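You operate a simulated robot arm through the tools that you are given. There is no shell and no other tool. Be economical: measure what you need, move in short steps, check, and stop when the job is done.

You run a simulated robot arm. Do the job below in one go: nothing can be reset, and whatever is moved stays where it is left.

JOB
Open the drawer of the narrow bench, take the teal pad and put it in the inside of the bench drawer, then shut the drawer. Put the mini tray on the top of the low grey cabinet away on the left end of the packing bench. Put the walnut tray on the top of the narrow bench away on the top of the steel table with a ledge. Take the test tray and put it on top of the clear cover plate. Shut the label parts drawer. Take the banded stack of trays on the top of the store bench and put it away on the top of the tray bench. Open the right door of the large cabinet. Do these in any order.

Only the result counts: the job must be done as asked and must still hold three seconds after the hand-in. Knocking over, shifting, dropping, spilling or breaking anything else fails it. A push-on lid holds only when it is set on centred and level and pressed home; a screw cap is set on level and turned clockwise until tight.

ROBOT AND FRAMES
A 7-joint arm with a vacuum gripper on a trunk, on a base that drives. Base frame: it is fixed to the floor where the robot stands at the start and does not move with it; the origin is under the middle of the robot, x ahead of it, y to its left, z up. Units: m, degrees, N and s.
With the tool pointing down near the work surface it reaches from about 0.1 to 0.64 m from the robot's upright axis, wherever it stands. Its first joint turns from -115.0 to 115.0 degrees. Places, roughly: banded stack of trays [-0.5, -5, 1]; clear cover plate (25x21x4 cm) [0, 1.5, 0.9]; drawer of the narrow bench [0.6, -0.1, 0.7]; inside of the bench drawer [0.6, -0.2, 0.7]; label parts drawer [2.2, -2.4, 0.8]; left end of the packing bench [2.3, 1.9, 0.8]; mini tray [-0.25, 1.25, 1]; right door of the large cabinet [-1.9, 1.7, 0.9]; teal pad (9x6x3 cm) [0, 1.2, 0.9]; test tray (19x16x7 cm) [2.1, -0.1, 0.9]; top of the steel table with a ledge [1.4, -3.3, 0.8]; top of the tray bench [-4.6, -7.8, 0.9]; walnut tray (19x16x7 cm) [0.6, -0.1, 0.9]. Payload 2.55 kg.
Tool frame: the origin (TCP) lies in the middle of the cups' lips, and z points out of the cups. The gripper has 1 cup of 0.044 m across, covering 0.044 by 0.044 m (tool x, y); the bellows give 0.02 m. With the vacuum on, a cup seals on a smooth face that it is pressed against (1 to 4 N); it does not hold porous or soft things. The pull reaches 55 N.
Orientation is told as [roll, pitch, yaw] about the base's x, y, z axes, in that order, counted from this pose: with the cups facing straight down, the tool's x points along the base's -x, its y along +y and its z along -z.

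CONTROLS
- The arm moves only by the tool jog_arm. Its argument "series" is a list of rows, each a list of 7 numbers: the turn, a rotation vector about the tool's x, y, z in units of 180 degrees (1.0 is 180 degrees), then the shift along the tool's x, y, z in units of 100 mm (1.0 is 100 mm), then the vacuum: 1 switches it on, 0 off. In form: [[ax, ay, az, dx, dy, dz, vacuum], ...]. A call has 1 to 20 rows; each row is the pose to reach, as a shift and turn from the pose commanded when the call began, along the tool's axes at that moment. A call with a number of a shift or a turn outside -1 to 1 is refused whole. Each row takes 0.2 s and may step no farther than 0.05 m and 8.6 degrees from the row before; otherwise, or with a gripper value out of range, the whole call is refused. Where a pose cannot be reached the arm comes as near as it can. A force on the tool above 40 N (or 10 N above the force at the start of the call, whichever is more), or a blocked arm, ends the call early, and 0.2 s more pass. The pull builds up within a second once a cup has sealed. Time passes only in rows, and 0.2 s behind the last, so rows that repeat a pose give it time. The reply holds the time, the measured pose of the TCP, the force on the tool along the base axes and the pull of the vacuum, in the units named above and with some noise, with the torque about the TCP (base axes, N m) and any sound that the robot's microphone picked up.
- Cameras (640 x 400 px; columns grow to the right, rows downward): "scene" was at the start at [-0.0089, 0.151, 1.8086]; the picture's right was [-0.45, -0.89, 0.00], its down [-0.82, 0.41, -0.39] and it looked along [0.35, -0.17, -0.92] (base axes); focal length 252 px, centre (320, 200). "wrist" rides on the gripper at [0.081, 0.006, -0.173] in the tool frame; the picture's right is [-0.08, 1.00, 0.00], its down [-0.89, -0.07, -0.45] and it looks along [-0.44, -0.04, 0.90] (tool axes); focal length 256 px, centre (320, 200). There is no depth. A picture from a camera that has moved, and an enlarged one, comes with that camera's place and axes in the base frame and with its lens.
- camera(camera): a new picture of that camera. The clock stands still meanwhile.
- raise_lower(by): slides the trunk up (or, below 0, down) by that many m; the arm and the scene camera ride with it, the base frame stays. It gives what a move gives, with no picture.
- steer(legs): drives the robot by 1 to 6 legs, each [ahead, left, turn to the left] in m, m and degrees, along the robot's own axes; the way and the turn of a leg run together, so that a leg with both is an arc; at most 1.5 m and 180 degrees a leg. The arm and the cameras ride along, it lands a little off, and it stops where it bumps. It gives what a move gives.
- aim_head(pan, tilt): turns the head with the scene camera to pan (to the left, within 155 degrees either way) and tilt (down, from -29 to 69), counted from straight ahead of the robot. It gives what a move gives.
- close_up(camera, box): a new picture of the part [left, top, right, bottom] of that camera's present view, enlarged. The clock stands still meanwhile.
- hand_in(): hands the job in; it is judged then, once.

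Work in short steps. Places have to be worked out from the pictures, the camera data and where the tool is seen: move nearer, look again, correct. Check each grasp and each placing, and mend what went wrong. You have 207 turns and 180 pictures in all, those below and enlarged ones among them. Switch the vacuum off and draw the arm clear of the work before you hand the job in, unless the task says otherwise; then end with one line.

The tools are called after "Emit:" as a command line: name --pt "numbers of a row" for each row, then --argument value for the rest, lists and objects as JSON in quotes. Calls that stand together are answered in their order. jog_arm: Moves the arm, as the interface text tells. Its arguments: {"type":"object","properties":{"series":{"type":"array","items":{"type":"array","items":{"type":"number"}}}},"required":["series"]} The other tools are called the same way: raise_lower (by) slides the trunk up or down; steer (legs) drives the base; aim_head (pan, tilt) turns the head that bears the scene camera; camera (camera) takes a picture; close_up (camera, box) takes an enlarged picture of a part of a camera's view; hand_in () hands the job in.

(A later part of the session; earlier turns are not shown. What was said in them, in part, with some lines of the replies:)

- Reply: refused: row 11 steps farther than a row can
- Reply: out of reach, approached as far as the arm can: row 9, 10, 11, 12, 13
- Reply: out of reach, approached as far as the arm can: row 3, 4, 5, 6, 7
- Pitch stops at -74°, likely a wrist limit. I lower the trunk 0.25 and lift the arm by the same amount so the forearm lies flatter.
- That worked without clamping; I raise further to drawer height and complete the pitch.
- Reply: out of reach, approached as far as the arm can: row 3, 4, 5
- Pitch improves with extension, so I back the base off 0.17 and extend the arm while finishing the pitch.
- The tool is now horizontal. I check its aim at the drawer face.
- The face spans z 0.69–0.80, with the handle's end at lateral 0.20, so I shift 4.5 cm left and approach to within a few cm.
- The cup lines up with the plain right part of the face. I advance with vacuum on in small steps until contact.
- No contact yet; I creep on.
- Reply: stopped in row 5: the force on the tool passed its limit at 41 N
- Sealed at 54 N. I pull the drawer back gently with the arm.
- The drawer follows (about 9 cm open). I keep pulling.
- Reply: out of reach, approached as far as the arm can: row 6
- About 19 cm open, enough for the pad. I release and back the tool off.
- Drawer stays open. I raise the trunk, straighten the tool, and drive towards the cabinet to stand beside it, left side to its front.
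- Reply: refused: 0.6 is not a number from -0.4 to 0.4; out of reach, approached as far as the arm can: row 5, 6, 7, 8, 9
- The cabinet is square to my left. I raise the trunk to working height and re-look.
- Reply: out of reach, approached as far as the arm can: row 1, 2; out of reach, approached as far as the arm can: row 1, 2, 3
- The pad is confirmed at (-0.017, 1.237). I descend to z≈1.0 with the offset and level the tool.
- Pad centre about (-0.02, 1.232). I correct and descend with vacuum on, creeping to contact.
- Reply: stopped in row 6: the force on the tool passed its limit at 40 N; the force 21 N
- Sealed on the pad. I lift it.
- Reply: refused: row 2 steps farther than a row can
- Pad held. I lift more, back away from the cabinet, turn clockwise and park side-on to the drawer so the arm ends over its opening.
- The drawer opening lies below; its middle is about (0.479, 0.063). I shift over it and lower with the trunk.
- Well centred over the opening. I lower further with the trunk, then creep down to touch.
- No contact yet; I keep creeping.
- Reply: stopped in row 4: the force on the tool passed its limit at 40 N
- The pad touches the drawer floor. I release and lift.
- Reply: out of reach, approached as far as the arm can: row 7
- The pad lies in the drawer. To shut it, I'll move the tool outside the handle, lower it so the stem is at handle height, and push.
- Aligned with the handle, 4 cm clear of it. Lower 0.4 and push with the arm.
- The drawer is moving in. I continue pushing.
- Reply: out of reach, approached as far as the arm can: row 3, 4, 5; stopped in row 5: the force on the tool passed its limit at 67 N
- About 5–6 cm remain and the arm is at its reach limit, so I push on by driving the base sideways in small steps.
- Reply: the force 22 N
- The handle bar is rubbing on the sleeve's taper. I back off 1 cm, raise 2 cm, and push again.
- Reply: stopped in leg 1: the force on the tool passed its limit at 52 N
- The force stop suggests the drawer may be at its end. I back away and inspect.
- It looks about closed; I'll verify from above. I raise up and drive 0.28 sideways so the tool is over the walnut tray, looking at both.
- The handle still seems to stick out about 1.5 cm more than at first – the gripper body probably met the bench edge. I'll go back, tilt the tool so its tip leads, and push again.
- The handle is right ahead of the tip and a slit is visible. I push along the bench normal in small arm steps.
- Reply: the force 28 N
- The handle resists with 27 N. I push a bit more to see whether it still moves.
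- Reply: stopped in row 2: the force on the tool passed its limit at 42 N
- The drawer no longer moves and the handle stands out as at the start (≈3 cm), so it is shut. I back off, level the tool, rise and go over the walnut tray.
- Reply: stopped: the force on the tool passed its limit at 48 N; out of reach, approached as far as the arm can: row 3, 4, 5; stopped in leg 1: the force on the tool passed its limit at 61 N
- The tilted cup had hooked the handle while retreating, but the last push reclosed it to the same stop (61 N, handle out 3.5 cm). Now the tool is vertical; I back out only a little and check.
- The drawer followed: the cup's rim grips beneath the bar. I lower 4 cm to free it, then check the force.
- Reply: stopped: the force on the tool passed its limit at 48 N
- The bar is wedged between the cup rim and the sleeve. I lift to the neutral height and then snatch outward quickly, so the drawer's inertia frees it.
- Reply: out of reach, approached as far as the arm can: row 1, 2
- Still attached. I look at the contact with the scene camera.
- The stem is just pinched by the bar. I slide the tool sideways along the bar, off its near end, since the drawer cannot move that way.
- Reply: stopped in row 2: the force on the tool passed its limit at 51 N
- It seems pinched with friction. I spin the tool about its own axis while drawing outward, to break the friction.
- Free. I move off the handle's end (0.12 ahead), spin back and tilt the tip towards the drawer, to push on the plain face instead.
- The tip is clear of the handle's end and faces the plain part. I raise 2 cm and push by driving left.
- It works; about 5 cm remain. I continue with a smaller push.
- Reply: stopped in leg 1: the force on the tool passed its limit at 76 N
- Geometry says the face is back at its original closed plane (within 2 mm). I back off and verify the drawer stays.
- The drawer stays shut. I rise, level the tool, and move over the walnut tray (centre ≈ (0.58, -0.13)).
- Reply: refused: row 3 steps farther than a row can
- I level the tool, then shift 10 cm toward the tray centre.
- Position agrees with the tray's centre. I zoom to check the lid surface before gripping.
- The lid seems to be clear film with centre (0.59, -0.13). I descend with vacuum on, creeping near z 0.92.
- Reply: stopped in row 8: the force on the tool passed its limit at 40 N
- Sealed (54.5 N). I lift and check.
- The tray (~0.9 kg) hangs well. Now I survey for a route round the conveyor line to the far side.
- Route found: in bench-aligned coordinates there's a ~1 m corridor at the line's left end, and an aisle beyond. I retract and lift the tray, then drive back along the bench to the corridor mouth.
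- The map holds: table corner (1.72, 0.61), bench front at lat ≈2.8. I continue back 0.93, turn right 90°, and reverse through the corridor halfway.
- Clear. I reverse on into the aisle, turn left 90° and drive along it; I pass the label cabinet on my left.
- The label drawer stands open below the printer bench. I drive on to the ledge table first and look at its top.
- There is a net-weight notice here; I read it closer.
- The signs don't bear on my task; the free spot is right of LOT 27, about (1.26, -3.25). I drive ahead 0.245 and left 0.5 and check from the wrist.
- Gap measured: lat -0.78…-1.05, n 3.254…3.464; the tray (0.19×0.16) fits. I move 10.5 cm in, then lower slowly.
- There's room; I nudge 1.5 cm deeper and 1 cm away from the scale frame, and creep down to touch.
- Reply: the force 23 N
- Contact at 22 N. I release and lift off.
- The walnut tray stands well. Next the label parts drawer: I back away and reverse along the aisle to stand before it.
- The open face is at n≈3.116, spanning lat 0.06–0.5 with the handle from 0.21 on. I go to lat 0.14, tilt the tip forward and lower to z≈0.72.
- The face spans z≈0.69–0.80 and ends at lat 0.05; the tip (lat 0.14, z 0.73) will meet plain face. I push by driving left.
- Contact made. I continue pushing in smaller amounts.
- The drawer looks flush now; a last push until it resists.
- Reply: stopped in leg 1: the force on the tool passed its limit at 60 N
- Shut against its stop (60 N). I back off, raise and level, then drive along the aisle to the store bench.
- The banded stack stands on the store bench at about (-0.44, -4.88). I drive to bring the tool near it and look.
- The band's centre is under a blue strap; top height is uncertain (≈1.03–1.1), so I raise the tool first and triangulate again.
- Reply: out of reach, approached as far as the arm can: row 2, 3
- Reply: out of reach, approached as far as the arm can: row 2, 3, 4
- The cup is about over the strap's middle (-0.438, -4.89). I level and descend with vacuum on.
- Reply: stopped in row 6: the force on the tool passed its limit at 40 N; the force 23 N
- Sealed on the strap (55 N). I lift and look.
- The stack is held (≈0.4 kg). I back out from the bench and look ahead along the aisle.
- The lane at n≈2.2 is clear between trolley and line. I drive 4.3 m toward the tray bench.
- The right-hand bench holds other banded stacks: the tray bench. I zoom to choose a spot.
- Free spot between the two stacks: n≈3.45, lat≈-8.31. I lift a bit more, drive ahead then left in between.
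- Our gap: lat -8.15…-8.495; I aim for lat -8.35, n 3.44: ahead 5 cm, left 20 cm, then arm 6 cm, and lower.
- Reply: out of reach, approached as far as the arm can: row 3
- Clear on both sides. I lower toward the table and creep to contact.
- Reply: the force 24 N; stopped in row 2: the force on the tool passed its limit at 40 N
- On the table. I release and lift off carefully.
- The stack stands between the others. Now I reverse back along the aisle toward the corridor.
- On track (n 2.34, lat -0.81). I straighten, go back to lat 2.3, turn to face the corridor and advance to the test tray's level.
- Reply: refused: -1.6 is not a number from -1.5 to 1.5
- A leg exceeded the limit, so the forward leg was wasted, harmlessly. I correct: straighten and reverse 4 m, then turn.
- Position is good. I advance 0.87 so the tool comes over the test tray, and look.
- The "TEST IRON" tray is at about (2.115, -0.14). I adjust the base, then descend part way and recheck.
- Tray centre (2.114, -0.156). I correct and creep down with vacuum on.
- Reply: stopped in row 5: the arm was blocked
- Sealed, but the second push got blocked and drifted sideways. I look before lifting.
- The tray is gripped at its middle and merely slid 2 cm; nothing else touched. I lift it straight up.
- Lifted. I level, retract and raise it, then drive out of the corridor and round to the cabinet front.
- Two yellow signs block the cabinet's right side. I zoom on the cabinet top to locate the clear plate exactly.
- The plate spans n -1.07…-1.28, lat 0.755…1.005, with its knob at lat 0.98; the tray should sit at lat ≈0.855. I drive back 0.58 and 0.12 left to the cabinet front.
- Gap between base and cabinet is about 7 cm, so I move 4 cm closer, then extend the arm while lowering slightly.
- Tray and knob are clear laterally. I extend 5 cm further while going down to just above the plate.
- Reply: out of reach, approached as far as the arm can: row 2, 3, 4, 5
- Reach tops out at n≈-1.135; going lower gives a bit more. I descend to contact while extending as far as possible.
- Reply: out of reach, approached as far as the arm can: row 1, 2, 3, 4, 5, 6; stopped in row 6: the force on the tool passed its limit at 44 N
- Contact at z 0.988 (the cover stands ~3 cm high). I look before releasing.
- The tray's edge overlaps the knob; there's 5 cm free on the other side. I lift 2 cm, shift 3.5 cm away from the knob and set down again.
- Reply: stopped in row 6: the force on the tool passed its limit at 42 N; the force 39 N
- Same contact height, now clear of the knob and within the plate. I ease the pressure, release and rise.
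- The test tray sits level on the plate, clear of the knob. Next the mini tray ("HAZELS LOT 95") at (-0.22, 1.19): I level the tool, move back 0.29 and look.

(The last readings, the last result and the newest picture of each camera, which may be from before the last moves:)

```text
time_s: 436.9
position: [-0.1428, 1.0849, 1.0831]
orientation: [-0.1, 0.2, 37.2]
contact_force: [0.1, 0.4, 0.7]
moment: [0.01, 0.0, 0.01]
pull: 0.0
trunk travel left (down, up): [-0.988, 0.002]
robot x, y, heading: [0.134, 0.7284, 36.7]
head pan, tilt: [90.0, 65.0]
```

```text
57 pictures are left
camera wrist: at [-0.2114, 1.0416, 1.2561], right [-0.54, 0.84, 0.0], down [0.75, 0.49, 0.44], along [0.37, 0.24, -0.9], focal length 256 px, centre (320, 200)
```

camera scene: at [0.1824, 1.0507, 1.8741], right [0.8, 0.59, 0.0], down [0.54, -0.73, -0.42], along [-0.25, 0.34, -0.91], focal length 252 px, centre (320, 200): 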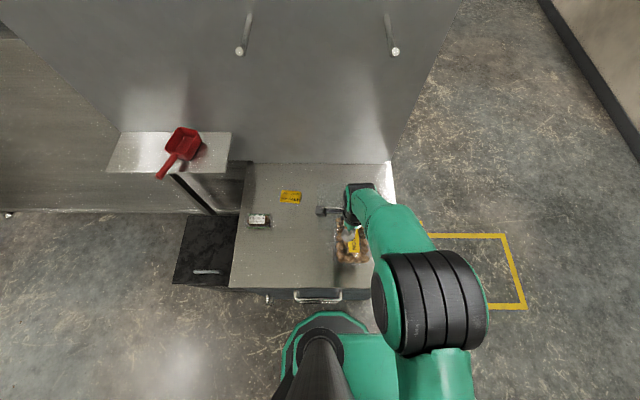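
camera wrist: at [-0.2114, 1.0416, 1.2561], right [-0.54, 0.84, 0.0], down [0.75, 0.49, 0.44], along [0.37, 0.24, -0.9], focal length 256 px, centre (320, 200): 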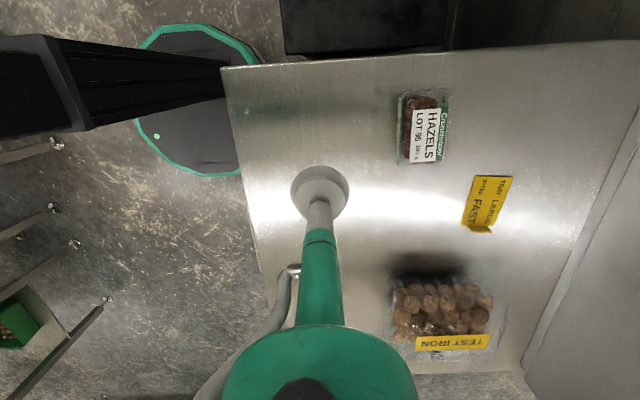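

Mini tray at (-0.23, 1.18). I move 3 cm closer and extend over it, going down partway.

Emit:
steer --legs '[[0, 0.03, 0]]'

Emit:
jog_arm --pt "0 0 0 0.05 0.3 0.2 0" --pt "0 0 0 0.1 0.6 0.4 0" --pt "0 0 0 0.1 0.9 0.6 0" --pt "0 0 0 0.1 1.0 0.8 0" --pt "0 0 0 0.1 1.0 0.8 0"

Emit:
camera --camera "wrist"

```text
time_s: 437.7
position: [-0.1586, 1.1071, 1.0863]
orientation: [0.0, 0.2, 37.2]
contact_force: [0.0, 0.5, -0.5]
moment: [0.02, 0.01, 0.02]
pull: 0.1
trunk travel left (down, up): [-0.988, 0.002]
robot x, y, heading: [0.116, 0.7536, 36.4]
head pan, tilt: [90.0, 65.0]
```

```text
time_s: 438.9
position: [-0.2287, 1.1814, 1.003]
orientation: [-0.2, 0.3, 37.2]
contact_force: [-0.5, 0.8, -0.6]
moment: [0.04, 0.05, -0.02]
pull: 0.0
trunk travel left (down, up): [-0.988, 0.002]
robot x, y, heading: [0.1183, 0.7538, 36.6]
head pan, tilt: [90.0, 65.0]
```

```text
56 pictures are left
camera wrist: at [-0.2975, 1.138, 1.1749], right [-0.54, 0.84, 0.0], down [0.75, 0.49, 0.44], along [0.37, 0.24, -0.9], focal length 256 px, centre (320, 200)
```

wrist: 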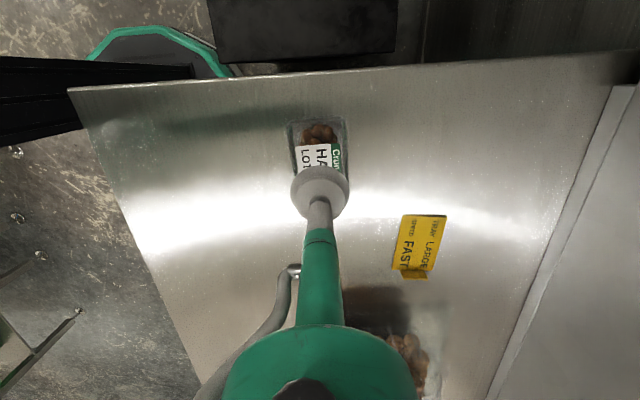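

Aligned. I descend with vacuum on.

Emit:
jog_arm --pt "0 0 0 0 0 0.3 1" --pt "0 0 0 0 0 0.45 1" --pt "0 0 0 0 0 0.52 1" --pt "0 0 0 0 0 0.58 1" --pt "0 0 0 0 0 0.63 1" --pt "0 0 0 0 0 0.68 1" --pt "0 0 0 0 0 0.73 1" --pt "0 0 0 0 0 0.77 1" --pt "0 0 0 0 0 0.81 1"

```text
time_s: 440.3
position: [-0.2336, 1.1864, 0.9448]
orientation: [0.7, 0.3, 37.2]
contact_force: [4.3, -4.5, 20.4]
moment: [-0.04, -0.48, -0.08]
pull: 54.9
trunk travel left (down, up): [-0.988, 0.002]
robot x, y, heading: [0.1181, 0.7492, 36.8]
head pan, tilt: [90.0, 65.0]
stopped in row 7: the force on the tool passed its limit at 40 N (the readings are from after the stop); the commanded pose is now the measured one
```

Sealed. I lift the mini tray and retract it.

Emit:
jog_arm --pt "0 0 0 0 0 -0.15 1" --pt "0 0 0 0 0 -0.4 1" --pt "0 0 0 0 -0.25 -0.7 1" --pt "0 0 0 0 -0.5 -1.0 1" --pt "0 0 0 0 -0.9 -1.0 1" --pt "0 0 0 0 -1.0 -1.0 1"

Emit:
camera --camera "wrist"

```text
time_s: 441.7
position: [-0.1705, 1.106, 1.0416]
orientation: [0.5, 0.3, 37.1]
contact_force: [-0.4, 0.0, -0.6]
moment: [-0.03, 0.01, 0.0]
pull: 54.8
trunk travel left (down, up): [-0.988, 0.002]
robot x, y, heading: [0.117, 0.7528, 36.5]
head pan, tilt: [90.0, 65.0]
```

```text
55 pictures are left
camera wrist: at [-0.2382, 1.0607, 1.2139], right [-0.54, 0.84, 0.01], down [0.76, 0.48, 0.44], along [0.37, 0.24, -0.9], focal length 256 px, centre (320, 200)
```

wrist: 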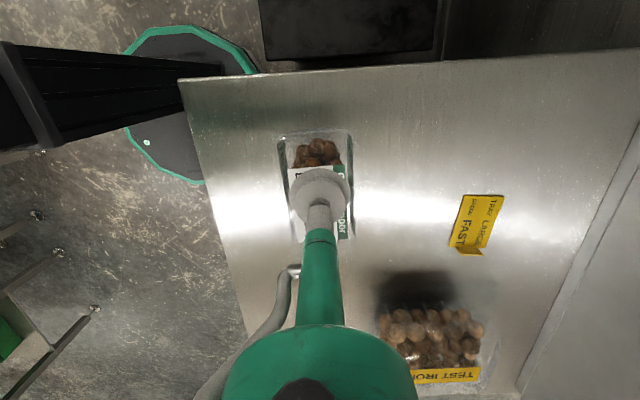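

Held. I back off, drive along to the packing bench and turn so the arm faces its left end.

Emit:
steer --legs '[[0, -0.2, 0], [1.5, 0, 0], [0.1, 0, 0], [0, 0, -90]]'

Emit:
aim_head --pan 80 --tilt 45

Emit:
camera --camera "scene"

Emit:
camera --camera "wrist"

```text
time_s: 454.9
position: [1.8704, 1.8282, 1.0418]
orientation: [0.6, 0.3, -53.2]
contact_force: [0.2, 0.2, -1.5]
moment: [0.0, 0.02, 0.01]
pull: 54.7
trunk travel left (down, up): [-0.988, 0.002]
robot x, y, heading: [1.5182, 1.5435, -53.6]
head pan, tilt: [90.0, 65.0]
```

```text
time_s: 455.7
position: [1.87, 1.8296, 1.0421]
orientation: [0.4, 0.3, -53.1]
contact_force: [0.2, -0.6, 0.0]
moment: [-0.03, -0.01, 0.01]
pull: 55.1
trunk travel left (down, up): [-0.988, 0.002]
robot x, y, heading: [1.5174, 1.541, -53.8]
head pan, tilt: [80.0, 45.0]
```

```text
54 pictures are left
camera scene: at [1.6954, 1.7307, 1.899], right [0.44, -0.9, 0.0], down [-0.63, -0.31, -0.71], along [0.63, 0.31, -0.71], focal length 252 px, centre (320, 200)
```

scene: 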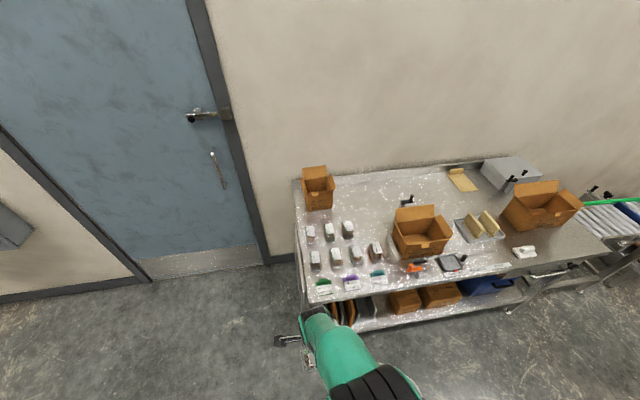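

```text
53 pictures are left
camera wrist: at [1.8246, 1.895, 1.214], right [0.84, 0.54, 0.01], down [0.48, -0.76, 0.44], along [0.24, -0.37, -0.9], focal length 256 px, centre (320, 200)
```

wrist: 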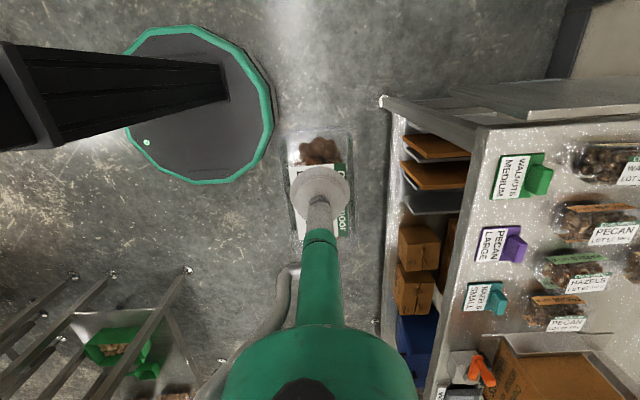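

The bench's left end holds rows of mini trays with name cards. I zoom to find a free spot (perhaps a hazel row).

Emit:
close_up --camera "scene" --box '[290, 160, 430, 300]'

```text
2.86 times, centred on (360, 230) of scene
camera zoom: at [1.6954, 1.7307, 1.899], right [0.44, -0.9, 0.0], down [-0.63, -0.31, -0.71], along [0.63, 0.31, -0.71], focal length 720 px, centre (206, 114)
```

zoom: 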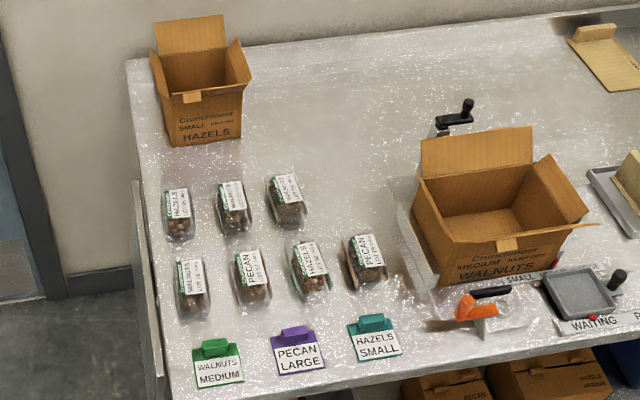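

A free slot exists right of the back row, at about (2.51, 1.83). I drive ahead 0.38 and left 0.35, then check.

Emit:
steer --legs '[[0.38, 0, 0], [0, 0.35, 0]]'

Emit:
camera --camera "wrist"

Emit:
aim_head --pan 90 --tilt 60

Emit:
camera --camera "scene"

```text
time_s: 460.0
position: [2.3743, 1.73, 1.0434]
orientation: [0.5, 0.3, -52.9]
contact_force: [0.2, -0.6, -1.0]
moment: [0.02, 0.02, -0.04]
pull: 54.6
trunk travel left (down, up): [-0.988, 0.002]
robot x, y, heading: [2.0182, 1.443, -53.5]
head pan, tilt: [80.0, 45.0]
```

```text
51 pictures are left
camera wrist: at [2.3287, 1.7973, 1.214], right [0.84, 0.54, 0.01], down [0.48, -0.76, 0.44], along [0.24, -0.37, -0.9], focal length 256 px, centre (320, 200)
```

wrist: 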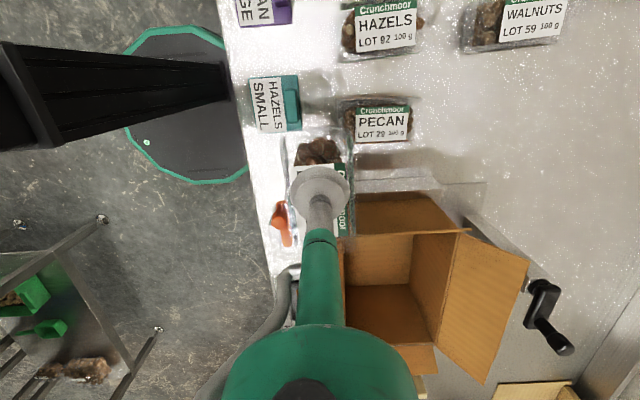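

```text
time_s: 460.8
position: [2.3747, 1.7297, 1.042]
orientation: [0.5, 0.3, -52.9]
contact_force: [0.8, 0.4, -0.9]
moment: [-0.01, -0.04, 0.01]
pull: 54.8
trunk travel left (down, up): [-0.988, 0.002]
robot x, y, heading: [2.0196, 1.4435, -53.6]
head pan, tilt: [90.0, 60.0]
```

```text
50 pictures are left
camera scene: at [2.181, 1.636, 1.8796], right [0.59, -0.8, 0.0], down [-0.7, -0.51, -0.5], along [0.4, 0.3, -0.87], focal length 252 px, centre (320, 200)
```

scene: 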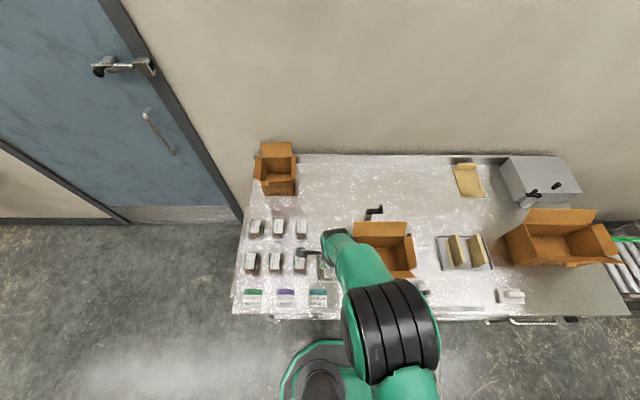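

The slot's centre is (2.509, 1.836), 17 cm further in. I move the base 4.5 cm closer and extend the arm, lowering toward the table.

Emit:
steer --legs '[[0, 0.045, 0]]'

Emit:
jog_arm --pt "0 0 0 0 0.3 0 1" --pt "0 0 0 0 0.6 0 1" --pt "0 0 0 0 0.9 0 1" --pt "0 0 0 0 1.0 0 1"

Emit:
camera --camera "wrist"

```text
time_s: 461.7
position: [2.4079, 1.7575, 1.0424]
orientation: [0.6, 0.3, -52.9]
contact_force: [0.0, 0.3, -0.7]
moment: [0.06, 0.02, -0.01]
pull: 55.2
trunk travel left (down, up): [-0.988, 0.002]
robot x, y, heading: [2.0565, 1.4727, -53.6]
head pan, tilt: [90.0, 60.0]
```

```text
time_s: 462.7
position: [2.4898, 1.817, 1.0425]
orientation: [0.5, 0.2, -53.0]
contact_force: [0.4, -0.9, -0.7]
moment: [0.01, 0.03, -0.01]
pull: 55.4
trunk travel left (down, up): [-0.988, 0.002]
robot x, y, heading: [2.0592, 1.4708, -53.6]
head pan, tilt: [90.0, 60.0]
```

```text
49 pictures are left
camera wrist: at [2.4444, 1.883, 1.2153], right [0.84, 0.54, 0.01], down [0.48, -0.76, 0.44], along [0.24, -0.37, -0.9], focal length 256 px, centre (320, 200)
```

wrist: 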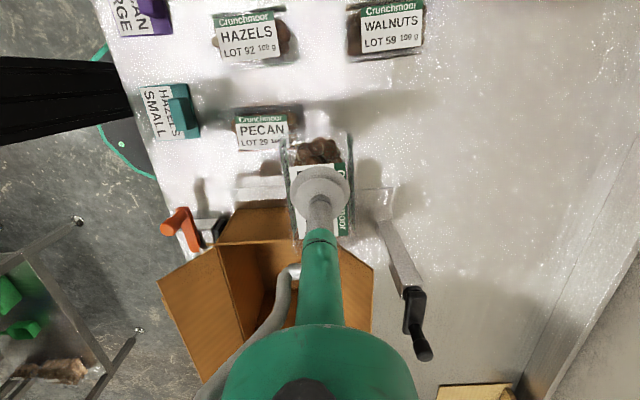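

I fine-shift 3.3 cm further in and 1.2 cm from the box side, then lower in small steps.

Emit:
jog_arm --pt "0 0 0 0.06 0.17 0 1" --pt "0 0 0 0.12 0.33 0.1 1" --pt "0 0 0 0.12 0.33 0.4 1" --pt "0 0 0 0.12 0.33 0.7 1" --pt "0 0 0 0.12 0.33 0.8 1"

Emit:
camera --camera "wrist"

```text
time_s: 463.9
position: [2.5079, 1.8478, 0.9631]
orientation: [0.6, 0.3, -53.0]
contact_force: [0.1, 0.2, -2.1]
moment: [0.04, -0.03, 0.03]
pull: 54.8
trunk travel left (down, up): [-0.988, 0.002]
robot x, y, heading: [2.0614, 1.4705, -53.7]
head pan, tilt: [90.0, 60.0]
```

```text
48 pictures are left
camera wrist: at [2.463, 1.9138, 1.135], right [0.84, 0.54, 0.01], down [0.48, -0.76, 0.44], along [0.24, -0.37, -0.9], focal length 256 px, centre (320, 200)
```

wrist: 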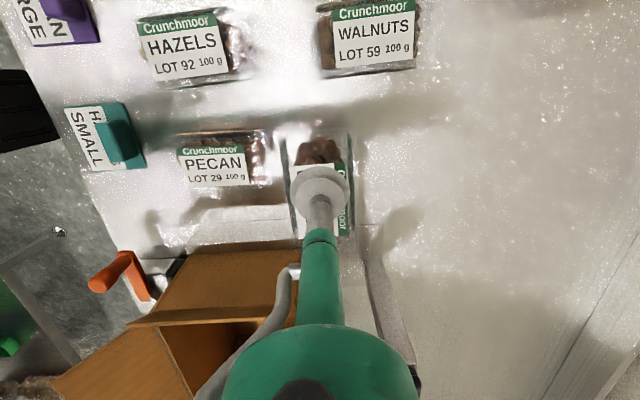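

Clear all round. I creep down to contact.

Emit:
jog_arm --pt "0 0 0 0 0 0.15 1" --pt "0 0 0 0 0 0.25 1" --pt "0 0 0 0 0 0.32 1" --pt "0 0 0 0 0 0.38 1" --pt "0 0 0 0 0 0.44 1" --pt "0 0 0 0 0 0.5 1" --pt "0 0 0 0 0 0.56 1" --pt "0 0 0 0 0 0.62 1"

```text
time_s: 465.9
position: [2.5246, 1.8631, 0.9481]
orientation: [4.6, 0.8, -52.8]
contact_force: [-0.3, -0.7, -1.2]
moment: [0.01, -0.01, 0.02]
pull: 55.1
out of reach, approached as far as the arm can: row 2, 3, 4, 5, 6, 7, 8
trunk travel left (down, up): [-0.988, 0.002]
robot x, y, heading: [2.0578, 1.4677, -53.8]
head pan, tilt: [90.0, 60.0]
stopped in row 8: the arm was blocked; the commanded pose is now the measured one
```

The arm can't go lower with the trunk at the top (no contact yet). I restore the pose and lower with the trunk instead.

Emit:
jog_arm --pt "0.01 0.004 0 0 -0.1 -0.1 1" --pt "0.025 0.004 0 0 -0.22 -0.15 1" --pt "0.025 0.004 0 0 -0.22 -0.15 1"

Emit:
raise_lower --by -0.03

Emit:
camera --camera "wrist"

```text
time_s: 466.7
position: [2.5063, 1.8486, 0.9604]
orientation: [-0.2, 1.6, -53.0]
contact_force: [0.2, -0.3, -1.0]
moment: [-0.02, 0.03, -0.02]
pull: 55.2
trunk travel left (down, up): [-0.988, 0.002]
robot x, y, heading: [2.0594, 1.47, -53.6]
head pan, tilt: [90.0, 60.0]
```

```text
time_s: 467.4
position: [2.5059, 1.8481, 0.9302]
orientation: [-0.1, 1.6, -52.8]
contact_force: [0.9, 0.4, -1.0]
moment: [-0.03, 0.0, -0.01]
pull: 54.3
trunk travel left (down, up): [-0.958, 0.032]
robot x, y, heading: [2.0594, 1.4705, -53.5]
head pan, tilt: [90.0, 60.0]
```

```text
47 pictures are left
camera wrist: at [2.464, 1.9126, 1.1041], right [0.84, 0.54, 0.0], down [0.49, -0.76, 0.42], along [0.22, -0.36, -0.91], focal length 256 px, centre (320, 200)
```

wrist: 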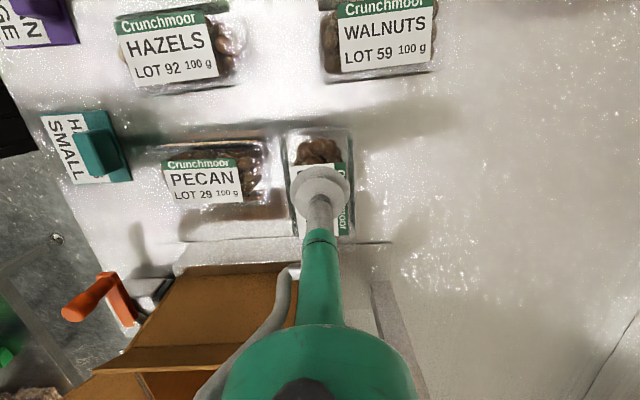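

Still clear. I level the small pitch and lower 1.2 cm more with the trunk.

Emit:
jog_arm --pt "0 -0.009 0 0 0 0 1" --pt "0 -0.009 0 0 0 0 1"

Emit:
raise_lower --by -0.012

Emit:
jog_arm --pt "0 0 0 0 0 0.03 1" --pt "0 0 0 0 0 0.06 1"

```text
time_s: 468.0
position: [2.505, 1.8476, 0.9302]
orientation: [-0.1, 0.0, -52.9]
contact_force: [0.0, -0.6, -1.6]
moment: [0.01, -0.03, -0.01]
pull: 54.7
trunk travel left (down, up): [-0.958, 0.032]
robot x, y, heading: [2.0588, 1.4692, -53.8]
head pan, tilt: [90.0, 60.0]
```

```text
time_s: 468.6
position: [2.5054, 1.8474, 0.9184]
orientation: [-0.1, 0.1, -52.9]
contact_force: [-0.8, -0.2, -1.9]
moment: [0.02, 0.01, 0.0]
pull: 54.9
trunk travel left (down, up): [-0.946, 0.044]
robot x, y, heading: [2.0599, 1.4711, -54.0]
head pan, tilt: [90.0, 60.0]
```

```text
time_s: 469.2
position: [2.5048, 1.8471, 0.9125]
orientation: [0.2, 0.0, -52.9]
contact_force: [0.0, 0.0, -1.8]
moment: [0.0, -0.01, 0.0]
pull: 55.0
trunk travel left (down, up): [-0.946, 0.044]
robot x, y, heading: [2.0574, 1.4688, -53.5]
head pan, tilt: [90.0, 60.0]
```

No contact yet; I keep lowering in 5 mm trunk steps.

Emit:
raise_lower --by -0.008

Emit:
raise_lower --by -0.008

Emit:
raise_lower --by -0.008

```text
time_s: 469.8
position: [2.5053, 1.8467, 0.9041]
orientation: [0.2, 0.0, -52.9]
contact_force: [0.7, -0.4, -0.1]
moment: [0.01, 0.01, 0.0]
pull: 55.0
trunk travel left (down, up): [-0.938, 0.052]
robot x, y, heading: [2.0576, 1.471, -53.7]
head pan, tilt: [90.0, 60.0]
```

```text
time_s: 470.4
position: [2.505, 1.8487, 0.9]
orientation: [0.5, 0.0, -52.8]
contact_force: [-0.5, -0.5, 13.9]
moment: [-0.15, -0.05, -0.06]
pull: 55.0
trunk travel left (down, up): [-0.93, 0.06]
robot x, y, heading: [2.0561, 1.4693, -53.7]
head pan, tilt: [90.0, 60.0]
```

```text
time_s: 470.9
position: [2.5063, 1.8488, 0.8969]
orientation: [0.9, 0.1, -52.9]
contact_force: [-3.7, -4.7, 37.6]
moment: [-0.35, 0.06, 0.04]
pull: 54.9
trunk travel left (down, up): [-0.922, 0.068]
robot x, y, heading: [2.0568, 1.4695, -53.6]
head pan, tilt: [90.0, 60.0]
```

Contact (38 N). I ease, release, and rise straight up.

Emit:
jog_arm --pt "0 0 0 0 0 -0.08 1" --pt "0 0 0 0 0 -0.1 0" --pt "0 0 0 0 0 -0.1 0" --pt "0 0 0 0 0 -0.1 0" --pt "0 0 0 0 0 -0.12 0" --pt "0 0 0 0 0 -0.2 0" --pt "0 0 0 0 0 -0.5 0" --pt "0 0 0 0 0 -0.9 0"

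Emit:
raise_lower --by 0.06

Emit:
camera --camera "wrist"

```text
time_s: 472.7
position: [2.5032, 1.8468, 0.9772]
orientation: [0.0, 0.0, -52.9]
contact_force: [0.1, -0.4, 0.2]
moment: [0.01, 0.01, 0.02]
pull: 0.0
trunk travel left (down, up): [-0.922, 0.068]
robot x, y, heading: [2.0551, 1.4684, -53.7]
head pan, tilt: [90.0, 60.0]
```

```text
time_s: 473.7
position: [2.5057, 1.8464, 1.0381]
orientation: [0.1, 0.0, -52.9]
contact_force: [-0.2, -0.1, -0.4]
moment: [0.01, 0.0, 0.03]
pull: 0.0
trunk travel left (down, up): [-0.982, 0.008]
robot x, y, heading: [2.0578, 1.4668, -53.6]
head pan, tilt: [90.0, 60.0]
```

```text
46 pictures are left
camera wrist: at [2.4599, 1.915, 1.2095], right [0.84, 0.54, 0.0], down [0.48, -0.75, 0.45], along [0.24, -0.37, -0.9], focal length 256 px, centre (320, 200)
```

wrist: 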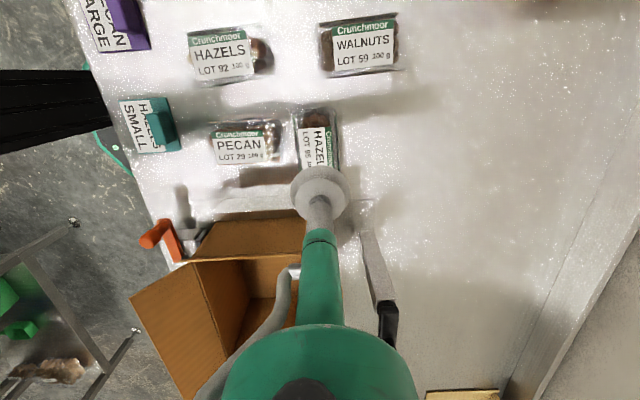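

The mini tray stands in the slot. Last: the large cabinet, seemingly behind the steel structure. I back away from the bench and drive toward the area behind, then look.

Emit:
jog_arm --pt "0 0 0 0 -0.4 0 0" --pt "0 0 0 0 -0.8 0 0" --pt "0 0 0 0 -1.0 0 0"

Emit:
steer --legs '[[0, -0.55, 0], [-1.5, 0, 0]]'

Emit:
aim_head --pan -120 --tilt 25

Emit:
camera --camera "scene"

```text
time_s: 474.5
position: [2.4236, 1.7874, 1.0381]
orientation: [0.0, 0.0, -52.9]
contact_force: [-0.5, 0.4, -0.3]
moment: [-0.03, 0.02, 0.01]
pull: 0.0
trunk travel left (down, up): [-0.982, 0.008]
robot x, y, heading: [2.0576, 1.4672, -53.4]
head pan, tilt: [90.0, 60.0]
```

```text
time_s: 484.8
position: [1.0981, 2.6799, 1.0368]
orientation: [0.1, 0.0, -53.9]
contact_force: [-0.5, 0.4, -0.3]
moment: [0.0, 0.02, -0.01]
pull: 0.1
trunk travel left (down, up): [-0.982, 0.008]
robot x, y, heading: [0.7278, 2.3709, -54.4]
head pan, tilt: [90.0, 60.0]
```

```text
time_s: 487.8
position: [1.0976, 2.6794, 1.0358]
orientation: [0.1, 0.0, -53.9]
contact_force: [0.2, -0.5, 0.7]
moment: [-0.03, 0.02, 0.0]
pull: 0.0
trunk travel left (down, up): [-0.982, 0.008]
robot x, y, heading: [0.7246, 2.3662, -54.3]
head pan, tilt: [-120.0, 25.0]
```

```text
45 pictures are left
camera scene: at [0.7419, 2.5116, 1.9236], right [-0.1, 1.0, 0.0], down [0.42, 0.04, -0.91], along [-0.9, -0.09, -0.42], focal length 252 px, centre (320, 200)
```

scene: 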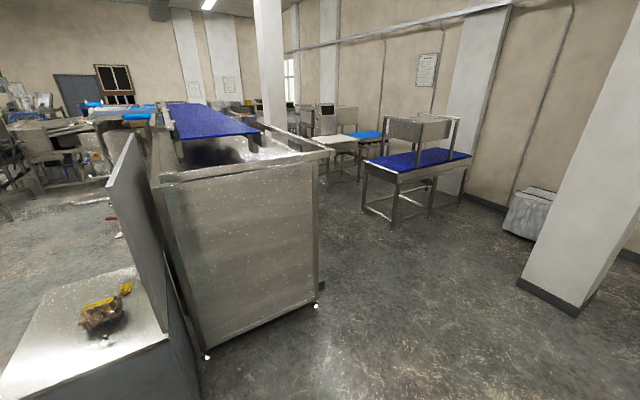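

The large structure spans n -1.46…-2.47; its doors must face the far side (n≈-2.47). I drive round behind it and look.

Emit:
steer --legs '[[0, 0, 0.7], [-1.5, 0, 0], [-0.22, 0, 0], [0, 0, -90], [1.4, 0, 0]]'

Emit:
aim_head --pan 60 --tilt 35

Emit:
camera --camera "scene"

```text
time_s: 507.2
position: [-1.1034, 2.5799, 1.0387]
orientation: [0.1, 0.0, -143.9]
contact_force: [0.0, 0.0, 0.4]
moment: [0.02, -0.03, -0.04]
pull: 0.1
trunk travel left (down, up): [-0.982, 0.008]
robot x, y, heading: [-1.414, 2.9512, -144.5]
head pan, tilt: [-120.0, 25.0]
```

```text
time_s: 509.9
position: [-1.1034, 2.5796, 1.0375]
orientation: [0.1, 0.0, -144.0]
contact_force: [-0.3, -0.1, -0.8]
moment: [-0.01, 0.0, -0.04]
pull: 0.1
trunk travel left (down, up): [-0.982, 0.008]
robot x, y, heading: [-1.4157, 2.9559, -144.6]
head pan, tilt: [60.0, 35.0]
```

```text
44 pictures are left
camera scene: at [-1.2559, 2.7555, 1.9078], right [-1.0, -0.09, 0.0], down [-0.05, 0.57, -0.82], along [0.08, -0.82, -0.57], focal length 252 px, centre (320, 200)
```

scene: 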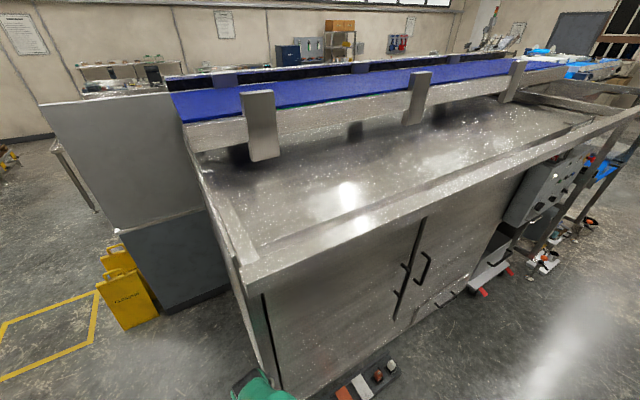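

Both doors with vertical handles are here; the right door is on the -lat side with its handle at the central seam. I zoom in for geometry and floor items.

Emit:
close_up --camera "scene" --box '[320, 160, 560, 320]'

```text
2.50 times, centred on (440, 240) of scene
camera zoom: at [-1.2559, 2.7555, 1.9078], right [-1.0, -0.09, 0.0], down [-0.05, 0.57, -0.82], along [0.08, -0.82, -0.57], focal length 630 px, centre (20, 100)
```

zoom: 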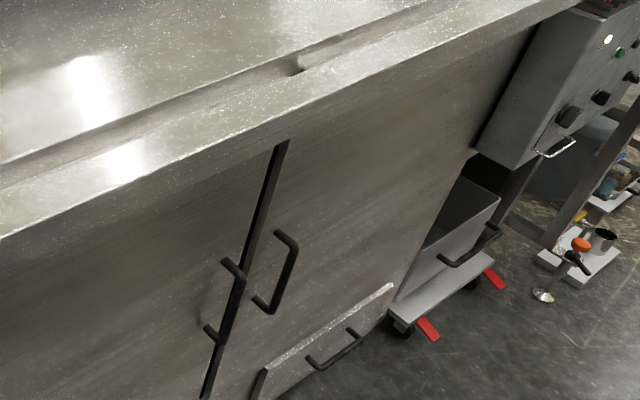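

Right door: seam at lat ≈-0.18, handle lat -0.22 (z 0.82–1.05), hinge near lat -0.9. I'll pull it by suction at lat -0.30, z≈0.9. I drive there, lower the trunk, and start tilting the tool to horizontal.

Emit:
steer --legs '[[0, 0, 1.0], [0.93, 0, 0], [0, -0.07, 0]]'

Emit:
raise_lower --by -0.4

Emit:
raise_lower --by -0.14

Emit:
jog_arm --pt "-0.04 0 0 0 0.2 -0.3 0" --pt "-0.085 0 0 0 0.4 -0.6 0" --pt "-0.13 0 0 0 0.7 -0.9 0" --pt "-0.175 0 0 0 1.0 -1.0 0" --pt "-0.22 0 0 0 1.0 -1.0 0" --pt "-0.22 0 0 0 1.0 -1.0 0"

```text
time_s: 515.7
position: [-1.8785, 2.0945, 1.0372]
orientation: [0.0, 0.1, -143.0]
contact_force: [-0.5, 0.0, 0.1]
moment: [-0.03, -0.02, -0.01]
pull: 0.1
trunk travel left (down, up): [-0.982, 0.008]
robot x, y, heading: [-2.1949, 2.4642, -143.7]
head pan, tilt: [60.0, 35.0]
```

```text
time_s: 519.5
position: [-1.8786, 2.0951, 0.6373]
orientation: [0.2, 0.0, -142.9]
contact_force: [0.1, -1.0, 0.1]
moment: [0.01, 0.01, -0.01]
pull: 0.2
trunk travel left (down, up): [-0.582, 0.408]
robot x, y, heading: [-2.1979, 2.4617, -143.5]
head pan, tilt: [60.0, 35.0]
```

```text
time_s: 521.2
position: [-1.8775, 2.0946, 0.4973]
orientation: [0.1, 0.0, -142.7]
contact_force: [-0.4, -0.4, 0.1]
moment: [-0.01, 0.0, 0.0]
pull: 0.0
trunk travel left (down, up): [-0.442, 0.548]
robot x, y, heading: [-2.1943, 2.4623, -143.5]
head pan, tilt: [60.0, 35.0]
```

```text
time_s: 522.6
position: [-1.8158, 2.0153, 0.5983]
orientation: [40.0, 0.0, -142.8]
contact_force: [-0.6, -0.2, 0.0]
moment: [-0.1, -0.1, 0.03]
pull: 0.0
trunk travel left (down, up): [-0.442, 0.548]
robot x, y, heading: [-2.1967, 2.4621, -143.7]
head pan, tilt: [60.0, 35.0]
```

Tilted 40°. I continue raising and tilting to horizontal.

Emit:
jog_arm --pt "-0.04 0 0 0 0.25 -0.1 0" --pt "-0.08 0 0 0 0.5 -0.2 0" --pt "-0.12 0 0 0 0.75 -0.3 0" --pt "-0.16 0 0 0 1.0 -0.4 0" --pt "-0.2 0 0 0 1.0 -0.42 0" --pt "-0.24 0 0 0 1.0 -0.44 0" --pt "-0.278 0 0 0 1.0 -0.44 0" --pt "-0.278 0 0 0 1.0 -0.44 0"

Emit:
camera --camera "wrist"

```text
time_s: 524.4
position: [-1.7311, 1.9163, 0.7347]
orientation: [64.3, -0.2, -142.3]
contact_force: [0.8, 0.3, 0.4]
moment: [-0.03, 0.01, -0.01]
pull: 0.1
out of reach, approached as far as the arm can: row 1, 2, 3, 4, 5, 6, 7, 8
trunk travel left (down, up): [-0.442, 0.548]
robot x, y, heading: [-2.197, 2.4618, -143.5]
head pan, tilt: [60.0, 35.0]
```

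```text
42 pictures are left
camera wrist: at [-1.7612, 2.0857, 0.8148], right [0.21, -0.39, 0.9], down [-0.97, -0.21, 0.13], along [0.13, -0.9, -0.42], focal length 256 px, centre (320, 200)
```

wrist: 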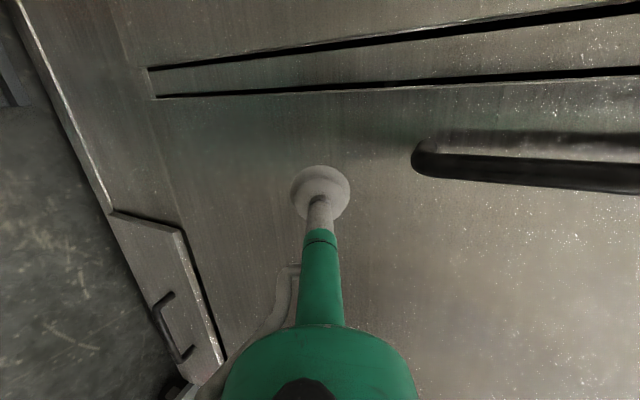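

Still 26° short; raising the tool relative to the shoulder helps. I move up 11 cm, slightly back, then finish the tilt.

Emit:
jog_arm --pt "0 0 0 0 0.25 -0.2 0" --pt "0 0 0 0 0.5 -0.4 0" --pt "0 0 0 0 0.75 -0.6 0" --pt "0 0 0 0 0.95 -0.8 0"

Emit:
jog_arm --pt "-0.04 0 0 0 0.1 -0.1 0" --pt "-0.08 0 0 0 0.2 -0.2 0" --pt "-0.12 0 0 0 0.3 -0.2 0" --pt "-0.145 0 0 0 0.4 -0.2 0" --pt "-0.145 0 0 0 0.4 -0.2 0"

```text
time_s: 525.4
position: [-1.7484, 1.9392, 0.857]
orientation: [64.3, -0.2, -142.3]
contact_force: [-0.5, 0.3, -0.2]
moment: [-0.01, -0.01, -0.02]
pull: 0.1
trunk travel left (down, up): [-0.442, 0.548]
robot x, y, heading: [-2.1984, 2.4611, -143.5]
head pan, tilt: [60.0, 35.0]
```

```text
time_s: 526.6
position: [-1.7163, 1.909, 0.9304]
orientation: [79.5, -0.5, -141.9]
contact_force: [-0.3, 0.3, 0.3]
moment: [-0.01, -0.02, 0.01]
pull: 0.0
out of reach, approached as far as the arm can: row 1, 2, 3, 4, 5
trunk travel left (down, up): [-0.442, 0.548]
robot x, y, heading: [-2.1924, 2.4609, -143.6]
head pan, tilt: [60.0, 35.0]
```

At 79.5°. I back the base off 6 cm, then shift away from the handle, extend and finish the tilt.

Emit:
steer --legs '[[0, -0.08, 0]]'

Emit:
jog_arm --pt "0 0 0 -0.2 0 0.1 0" --pt "-0.02 0 0 -0.4 0 0.2 0" --pt "-0.04 0 0 -0.6 0 0.3 0" --pt "-0.058 0 0 -0.7 0 0.4 0" --pt "-0.058 0 0 -0.7 0 0.4 0"

Emit:
camera --camera "wrist"

```text
time_s: 527.7
position: [-1.7646, 1.9741, 0.931]
orientation: [79.6, -0.6, -141.9]
contact_force: [0.1, 0.5, 0.5]
moment: [0.01, 0.02, 0.01]
pull: 0.2
trunk travel left (down, up): [-0.442, 0.548]
robot x, y, heading: [-2.2432, 2.5303, -143.6]
head pan, tilt: [60.0, 35.0]
```

```text
time_s: 528.9
position: [-1.8044, 1.9279, 0.9641]
orientation: [83.4, -0.2, -138.6]
contact_force: [-1.0, -0.2, -0.9]
moment: [0.02, 0.02, 0.01]
pull: 0.0
out of reach, approached as far as the arm can: row 2, 3, 4
trunk travel left (down, up): [-0.442, 0.548]
robot x, y, heading: [-2.2437, 2.5279, -143.5]
head pan, tilt: [60.0, 35.0]
```

```text
41 pictures are left
camera wrist: at [-1.8576, 2.1093, 0.9896], right [0.02, -0.14, 0.99], down [-0.97, -0.25, -0.02], along [0.25, -0.96, -0.14], focal length 256 px, centre (320, 200)
```

wrist: 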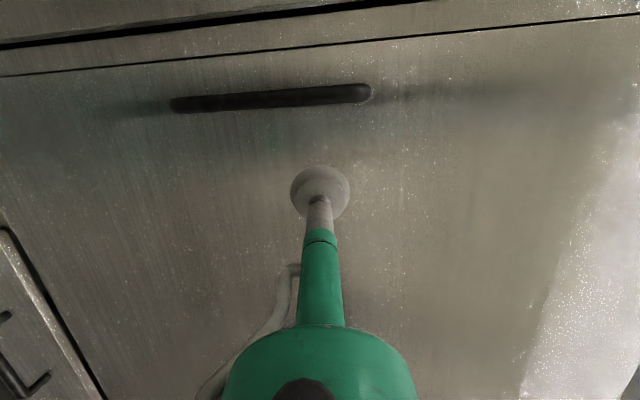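

The cup aims at plain door, 10 cm beside the handle. I correct the 5° yaw and remaining tilt while advancing 8 cm.

Emit:
jog_arm --pt "-0.01 -0.01 0 0 0 0.25 1" --pt "-0.02 -0.02 0 0 0 0.5 1" --pt "-0.037 -0.028 0 0 0 0.75 1" --pt "-0.037 -0.028 0 0 0 0.85 1"

Emit:
jog_arm --pt "0 0 0 0 0 0.06 1" --pt "0 0 0 0 0 0.12 1" --pt "0 0 0 0 0 0.18 1" --pt "0 0 0 0 0 0.24 1" --pt "0 0 0 0 0 0.3 1" --pt "0 0 0 0 0 0.36 1" --pt "0 0 0 0 0 0.42 1" --pt "0 0 0 0 0 0.48 1" --pt "0 0 0 0 0 0.54 1" --pt "0 0 0 0 0 0.6 1"

```text
time_s: 529.9
position: [-1.7426, 1.8324, 0.9232]
orientation: [96.7, -0.2, -147.0]
contact_force: [0.3, -0.3, 0.1]
moment: [-0.02, 0.01, -0.03]
pull: 0.0
out of reach, approached as far as the arm can: row 1, 2
trunk travel left (down, up): [-0.442, 0.548]
robot x, y, heading: [-2.2424, 2.527, -143.4]
head pan, tilt: [60.0, 35.0]
```

```text
time_s: 531.2
position: [-1.727, 1.8076, 0.9287]
orientation: [96.7, -0.2, -146.9]
contact_force: [-12.2, 14.9, 2.0]
moment: [0.28, 0.22, 0.23]
pull: 54.5
trunk travel left (down, up): [-0.442, 0.548]
robot x, y, heading: [-2.2442, 2.5277, -143.7]
head pan, tilt: [60.0, 35.0]
stopped in row 6: the force on the tool passed its limit at 40 N (the readings are from after the stop); the commanded pose is now the measured one
```

Sealed on the door. I pull it along the opening arc (9°), watching force.

Emit:
jog_arm --pt "0 0.005 0 0 0 -0.1 1" --pt "0 0.01 0 0 0 -0.2 1" --pt "0 0.02 0 0 0 -0.38 1" --pt "0 0.03 0 -0.03 0 -0.57 1" --pt "0 0.04 0 -0.05 0 -0.76 1" --pt "0 0.05 0 -0.07 0 -0.94 1" --pt "0 0.05 0 -0.07 0 -0.94 1"

Emit:
camera --camera "wrist"

```text
time_s: 532.8
position: [-1.7835, 1.8828, 0.9228]
orientation: [97.1, -1.2, -137.9]
contact_force: [-6.5, -6.7, 19.7]
moment: [0.18, 0.4, -0.07]
pull: 55.0
trunk travel left (down, up): [-0.442, 0.548]
robot x, y, heading: [-2.2423, 2.5295, -143.9]
head pan, tilt: [60.0, 35.0]
```

```text
40 pictures are left
camera wrist: at [-1.8401, 2.0622, 0.9062], right [-0.13, 0.05, 0.99], down [-0.95, -0.28, -0.11], along [0.27, -0.96, 0.09], focal length 256 px, centre (320, 200)
```

wrist: 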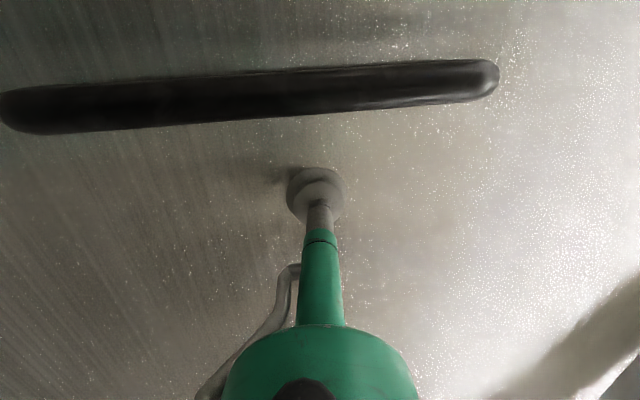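

The door follows. I continue with another 9°, correcting height slightly.

Emit:
jog_arm --pt "0 0.01 0 0 0.03 -0.19 1" --pt "0 0.02 0 0 0.06 -0.38 1" --pt "0 0.03 0 -0.03 0.1 -0.57 1" --pt "0 0.04 0 -0.05 0.13 -0.76 1" --pt "0 0.05 0 -0.07 0.16 -0.94 1" --pt "0 0.05 0 -0.07 0.16 -0.94 1"

Emit:
camera --camera "scene"

```text
time_s: 534.2
position: [-1.8525, 1.9459, 0.9205]
orientation: [96.0, -2.1, -129.1]
contact_force: [-5.6, -8.1, 6.6]
moment: [0.14, -0.42, -0.16]
pull: 54.6
trunk travel left (down, up): [-0.442, 0.548]
robot x, y, heading: [-2.2434, 2.5289, -143.7]
head pan, tilt: [60.0, 35.0]
```

```text
39 pictures are left
camera scene: at [-2.0838, 2.3337, 1.3681], right [-0.99, -0.11, 0.0], down [-0.06, 0.57, -0.82], along [0.09, -0.81, -0.57], focal length 252 px, centre (320, 200)
```

scene: 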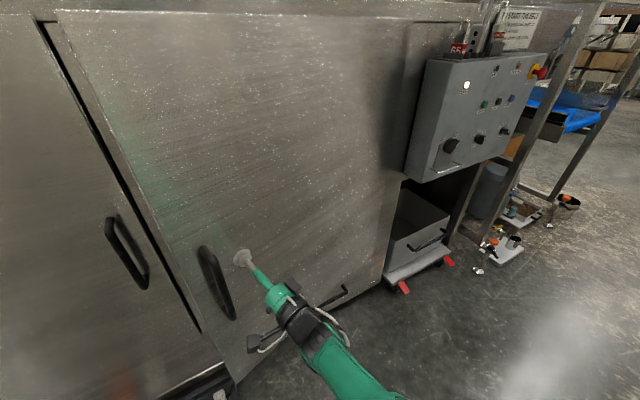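

About 18° open and still sealed. I now drive the base on an arc about the hinge (10° at a time) so the door swings with me.

Emit:
steer --legs '[[0.158, -0.097, 10]]'

Emit:
camera --camera "wrist"

```text
time_s: 535.8
position: [-1.9365, 1.9963, 0.9189]
orientation: [95.8, -2.4, -118.8]
contact_force: [8.8, 18.5, 0.3]
moment: [-0.16, -0.13, -0.54]
pull: 54.6
trunk travel left (down, up): [-0.442, 0.548]
robot x, y, heading: [-2.4282, 2.4963, -133.5]
head pan, tilt: [60.0, 35.0]
```

```text
38 pictures are left
camera wrist: at [-2.0503, 2.1478, 0.9044], right [-0.11, 0.02, 0.99], down [-0.81, -0.58, -0.08], along [0.57, -0.82, 0.08], focal length 256 px, centre (320, 200)
```

wrist: 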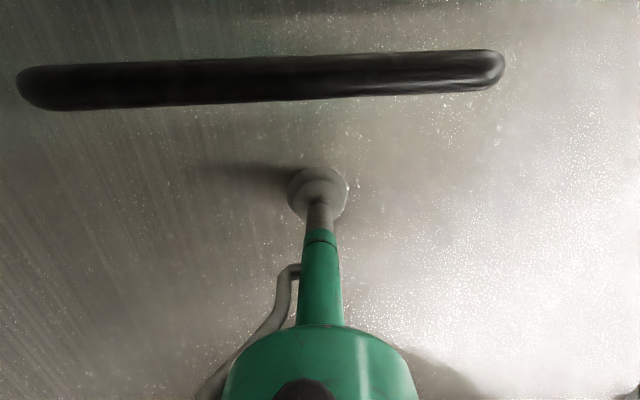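

The arc works (28° open). I continue with 15° arcs.

Emit:
steer --legs '[[0.222, -0.155, 15]]'

```text
time_s: 537.7
position: [-2.0788, 2.0534, 0.92]
orientation: [95.9, -2.4, -103.7]
contact_force: [1.8, 14.2, 1.4]
moment: [0.18, -0.03, -0.85]
pull: 54.6
trunk travel left (down, up): [-0.442, 0.548]
robot x, y, heading: [-2.6804, 2.408, -118.8]
head pan, tilt: [60.0, 35.0]
```

43° open. Another 15° arc, then a look around.

Emit:
steer --legs '[[0.228, -0.155, 15]]'

Emit:
camera --camera "scene"

```text
time_s: 539.6
position: [-2.2305, 2.0674, 0.9196]
orientation: [95.9, -2.4, -88.4]
contact_force: [-0.7, 18.5, 0.3]
moment: [0.14, 0.07, -0.42]
pull: 54.4
trunk travel left (down, up): [-0.442, 0.548]
robot x, y, heading: [-2.9079, 2.2515, -103.4]
head pan, tilt: [60.0, 35.0]
```

```text
37 pictures are left
camera scene: at [-2.6578, 2.2126, 1.3681], right [-0.69, -0.73, 0.0], down [-0.42, 0.39, -0.82], along [0.59, -0.57, -0.57], focal length 252 px, centre (320, 200)
```

scene: 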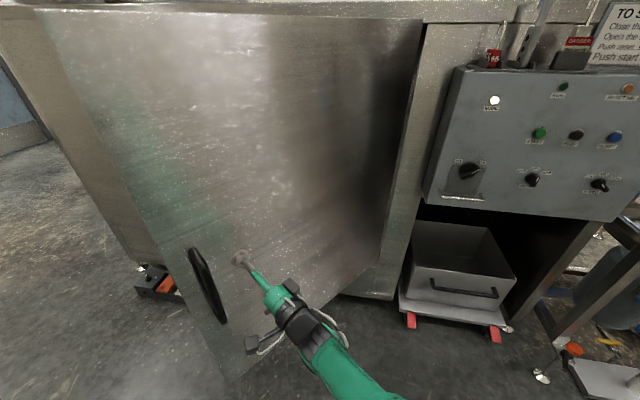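

58° open, free ahead. Two more arcs to reach about 85°.

Emit:
steer --legs '[[0.228, -0.155, 15]]'

Emit:
steer --legs '[[0.19, -0.128, 12.5]]'

Emit:
camera --camera "scene"

```text
time_s: 541.5
position: [-2.3807, 2.0415, 0.9204]
orientation: [95.9, -2.6, -73.3]
contact_force: [-4.6, 18.1, -0.3]
moment: [0.11, 0.07, -0.44]
pull: 55.2
trunk travel left (down, up): [-0.442, 0.548]
robot x, y, heading: [-3.082, 2.0477, -88.7]
head pan, tilt: [60.0, 35.0]
```

```text
time_s: 543.2
position: [-2.4971, 1.991, 0.9187]
orientation: [95.7, -2.5, -60.7]
contact_force: [-8.7, 16.3, 0.0]
moment: [0.13, 0.15, -0.15]
pull: 54.8
trunk travel left (down, up): [-0.442, 0.548]
robot x, y, heading: [-3.1795, 1.8387, -75.8]
head pan, tilt: [60.0, 35.0]
```

```text
36 pictures are left
camera scene: at [-2.942, 1.9194, 1.3681], right [-0.28, -0.96, 0.0], down [-0.55, 0.16, -0.82], along [0.79, -0.23, -0.57], focal length 252 px, centre (320, 200)
```

scene: 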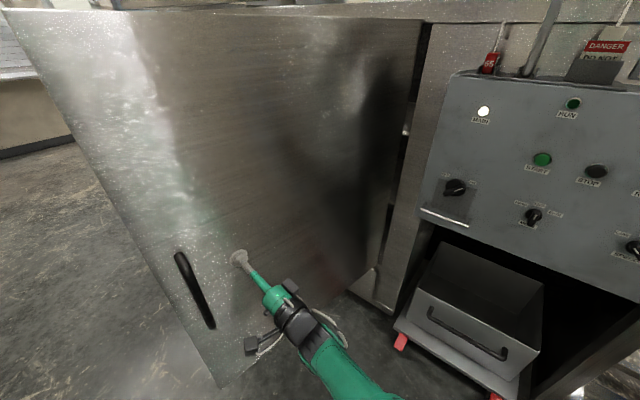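

The door is about 86° open. I release and draw the tool away from it.

Emit:
jog_arm --pt "0 0 0 0 0 0 0" --pt "0 0 0 0 0 0 0" --pt "0 0 0 0 0 0 0" --pt "0 0 0 0 0 0 0" --pt "0 0 0 0 0 -0.15 0" --pt "0 0 0 0 0 -0.4 0" --pt "0.03 0 0 0 0 -0.7 0" --pt "0.06 0 0 0 0 -1.0 0"

Emit:
steer --legs '[[0, -0.25, 0]]'

Emit:
camera --camera "scene"

```text
time_s: 545.0
position: [-2.5841, 1.9403, 0.9085]
orientation: [84.9, -2.4, -60.7]
contact_force: [0.2, 0.2, -0.2]
moment: [-0.01, -0.03, 0.01]
pull: 0.1
trunk travel left (down, up): [-0.442, 0.548]
robot x, y, heading: [-3.1806, 1.841, -76.1]
head pan, tilt: [60.0, 35.0]
```

```text
time_s: 546.9
position: [-2.8273, 1.879, 0.9088]
orientation: [85.0, -2.4, -60.5]
contact_force: [0.1, 0.2, -0.1]
moment: [0.02, 0.01, -0.02]
pull: 0.0
trunk travel left (down, up): [-0.442, 0.548]
robot x, y, heading: [-3.4251, 1.7792, -76.0]
head pan, tilt: [60.0, 35.0]
```

```text
35 pictures are left
camera scene: at [-3.184, 1.8564, 1.368], right [-0.27, -0.96, 0.0], down [-0.55, 0.16, -0.82], along [0.79, -0.22, -0.57], focal length 252 px, centre (320, 200)
```

scene: 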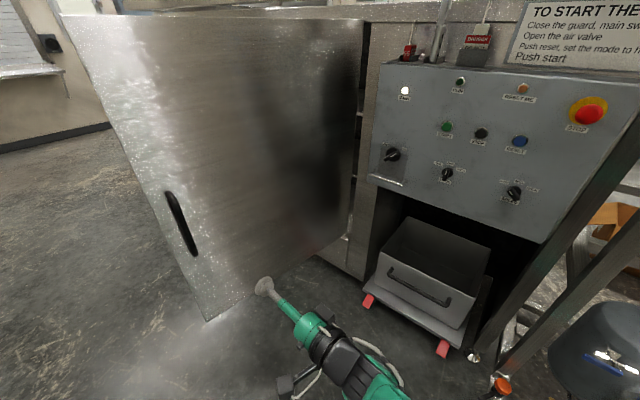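

All tasks are done: the door stays open, vacuum is off and the arm is clear. I hand in.

Emit:
hand_in

```text
The job is handed in.
```

I did all seven parts of the job and handed it in, with the vacuum off and the arm clear; I did not go back for a final look at the narrow bench drawer, last seen shut with the teal pad inside.
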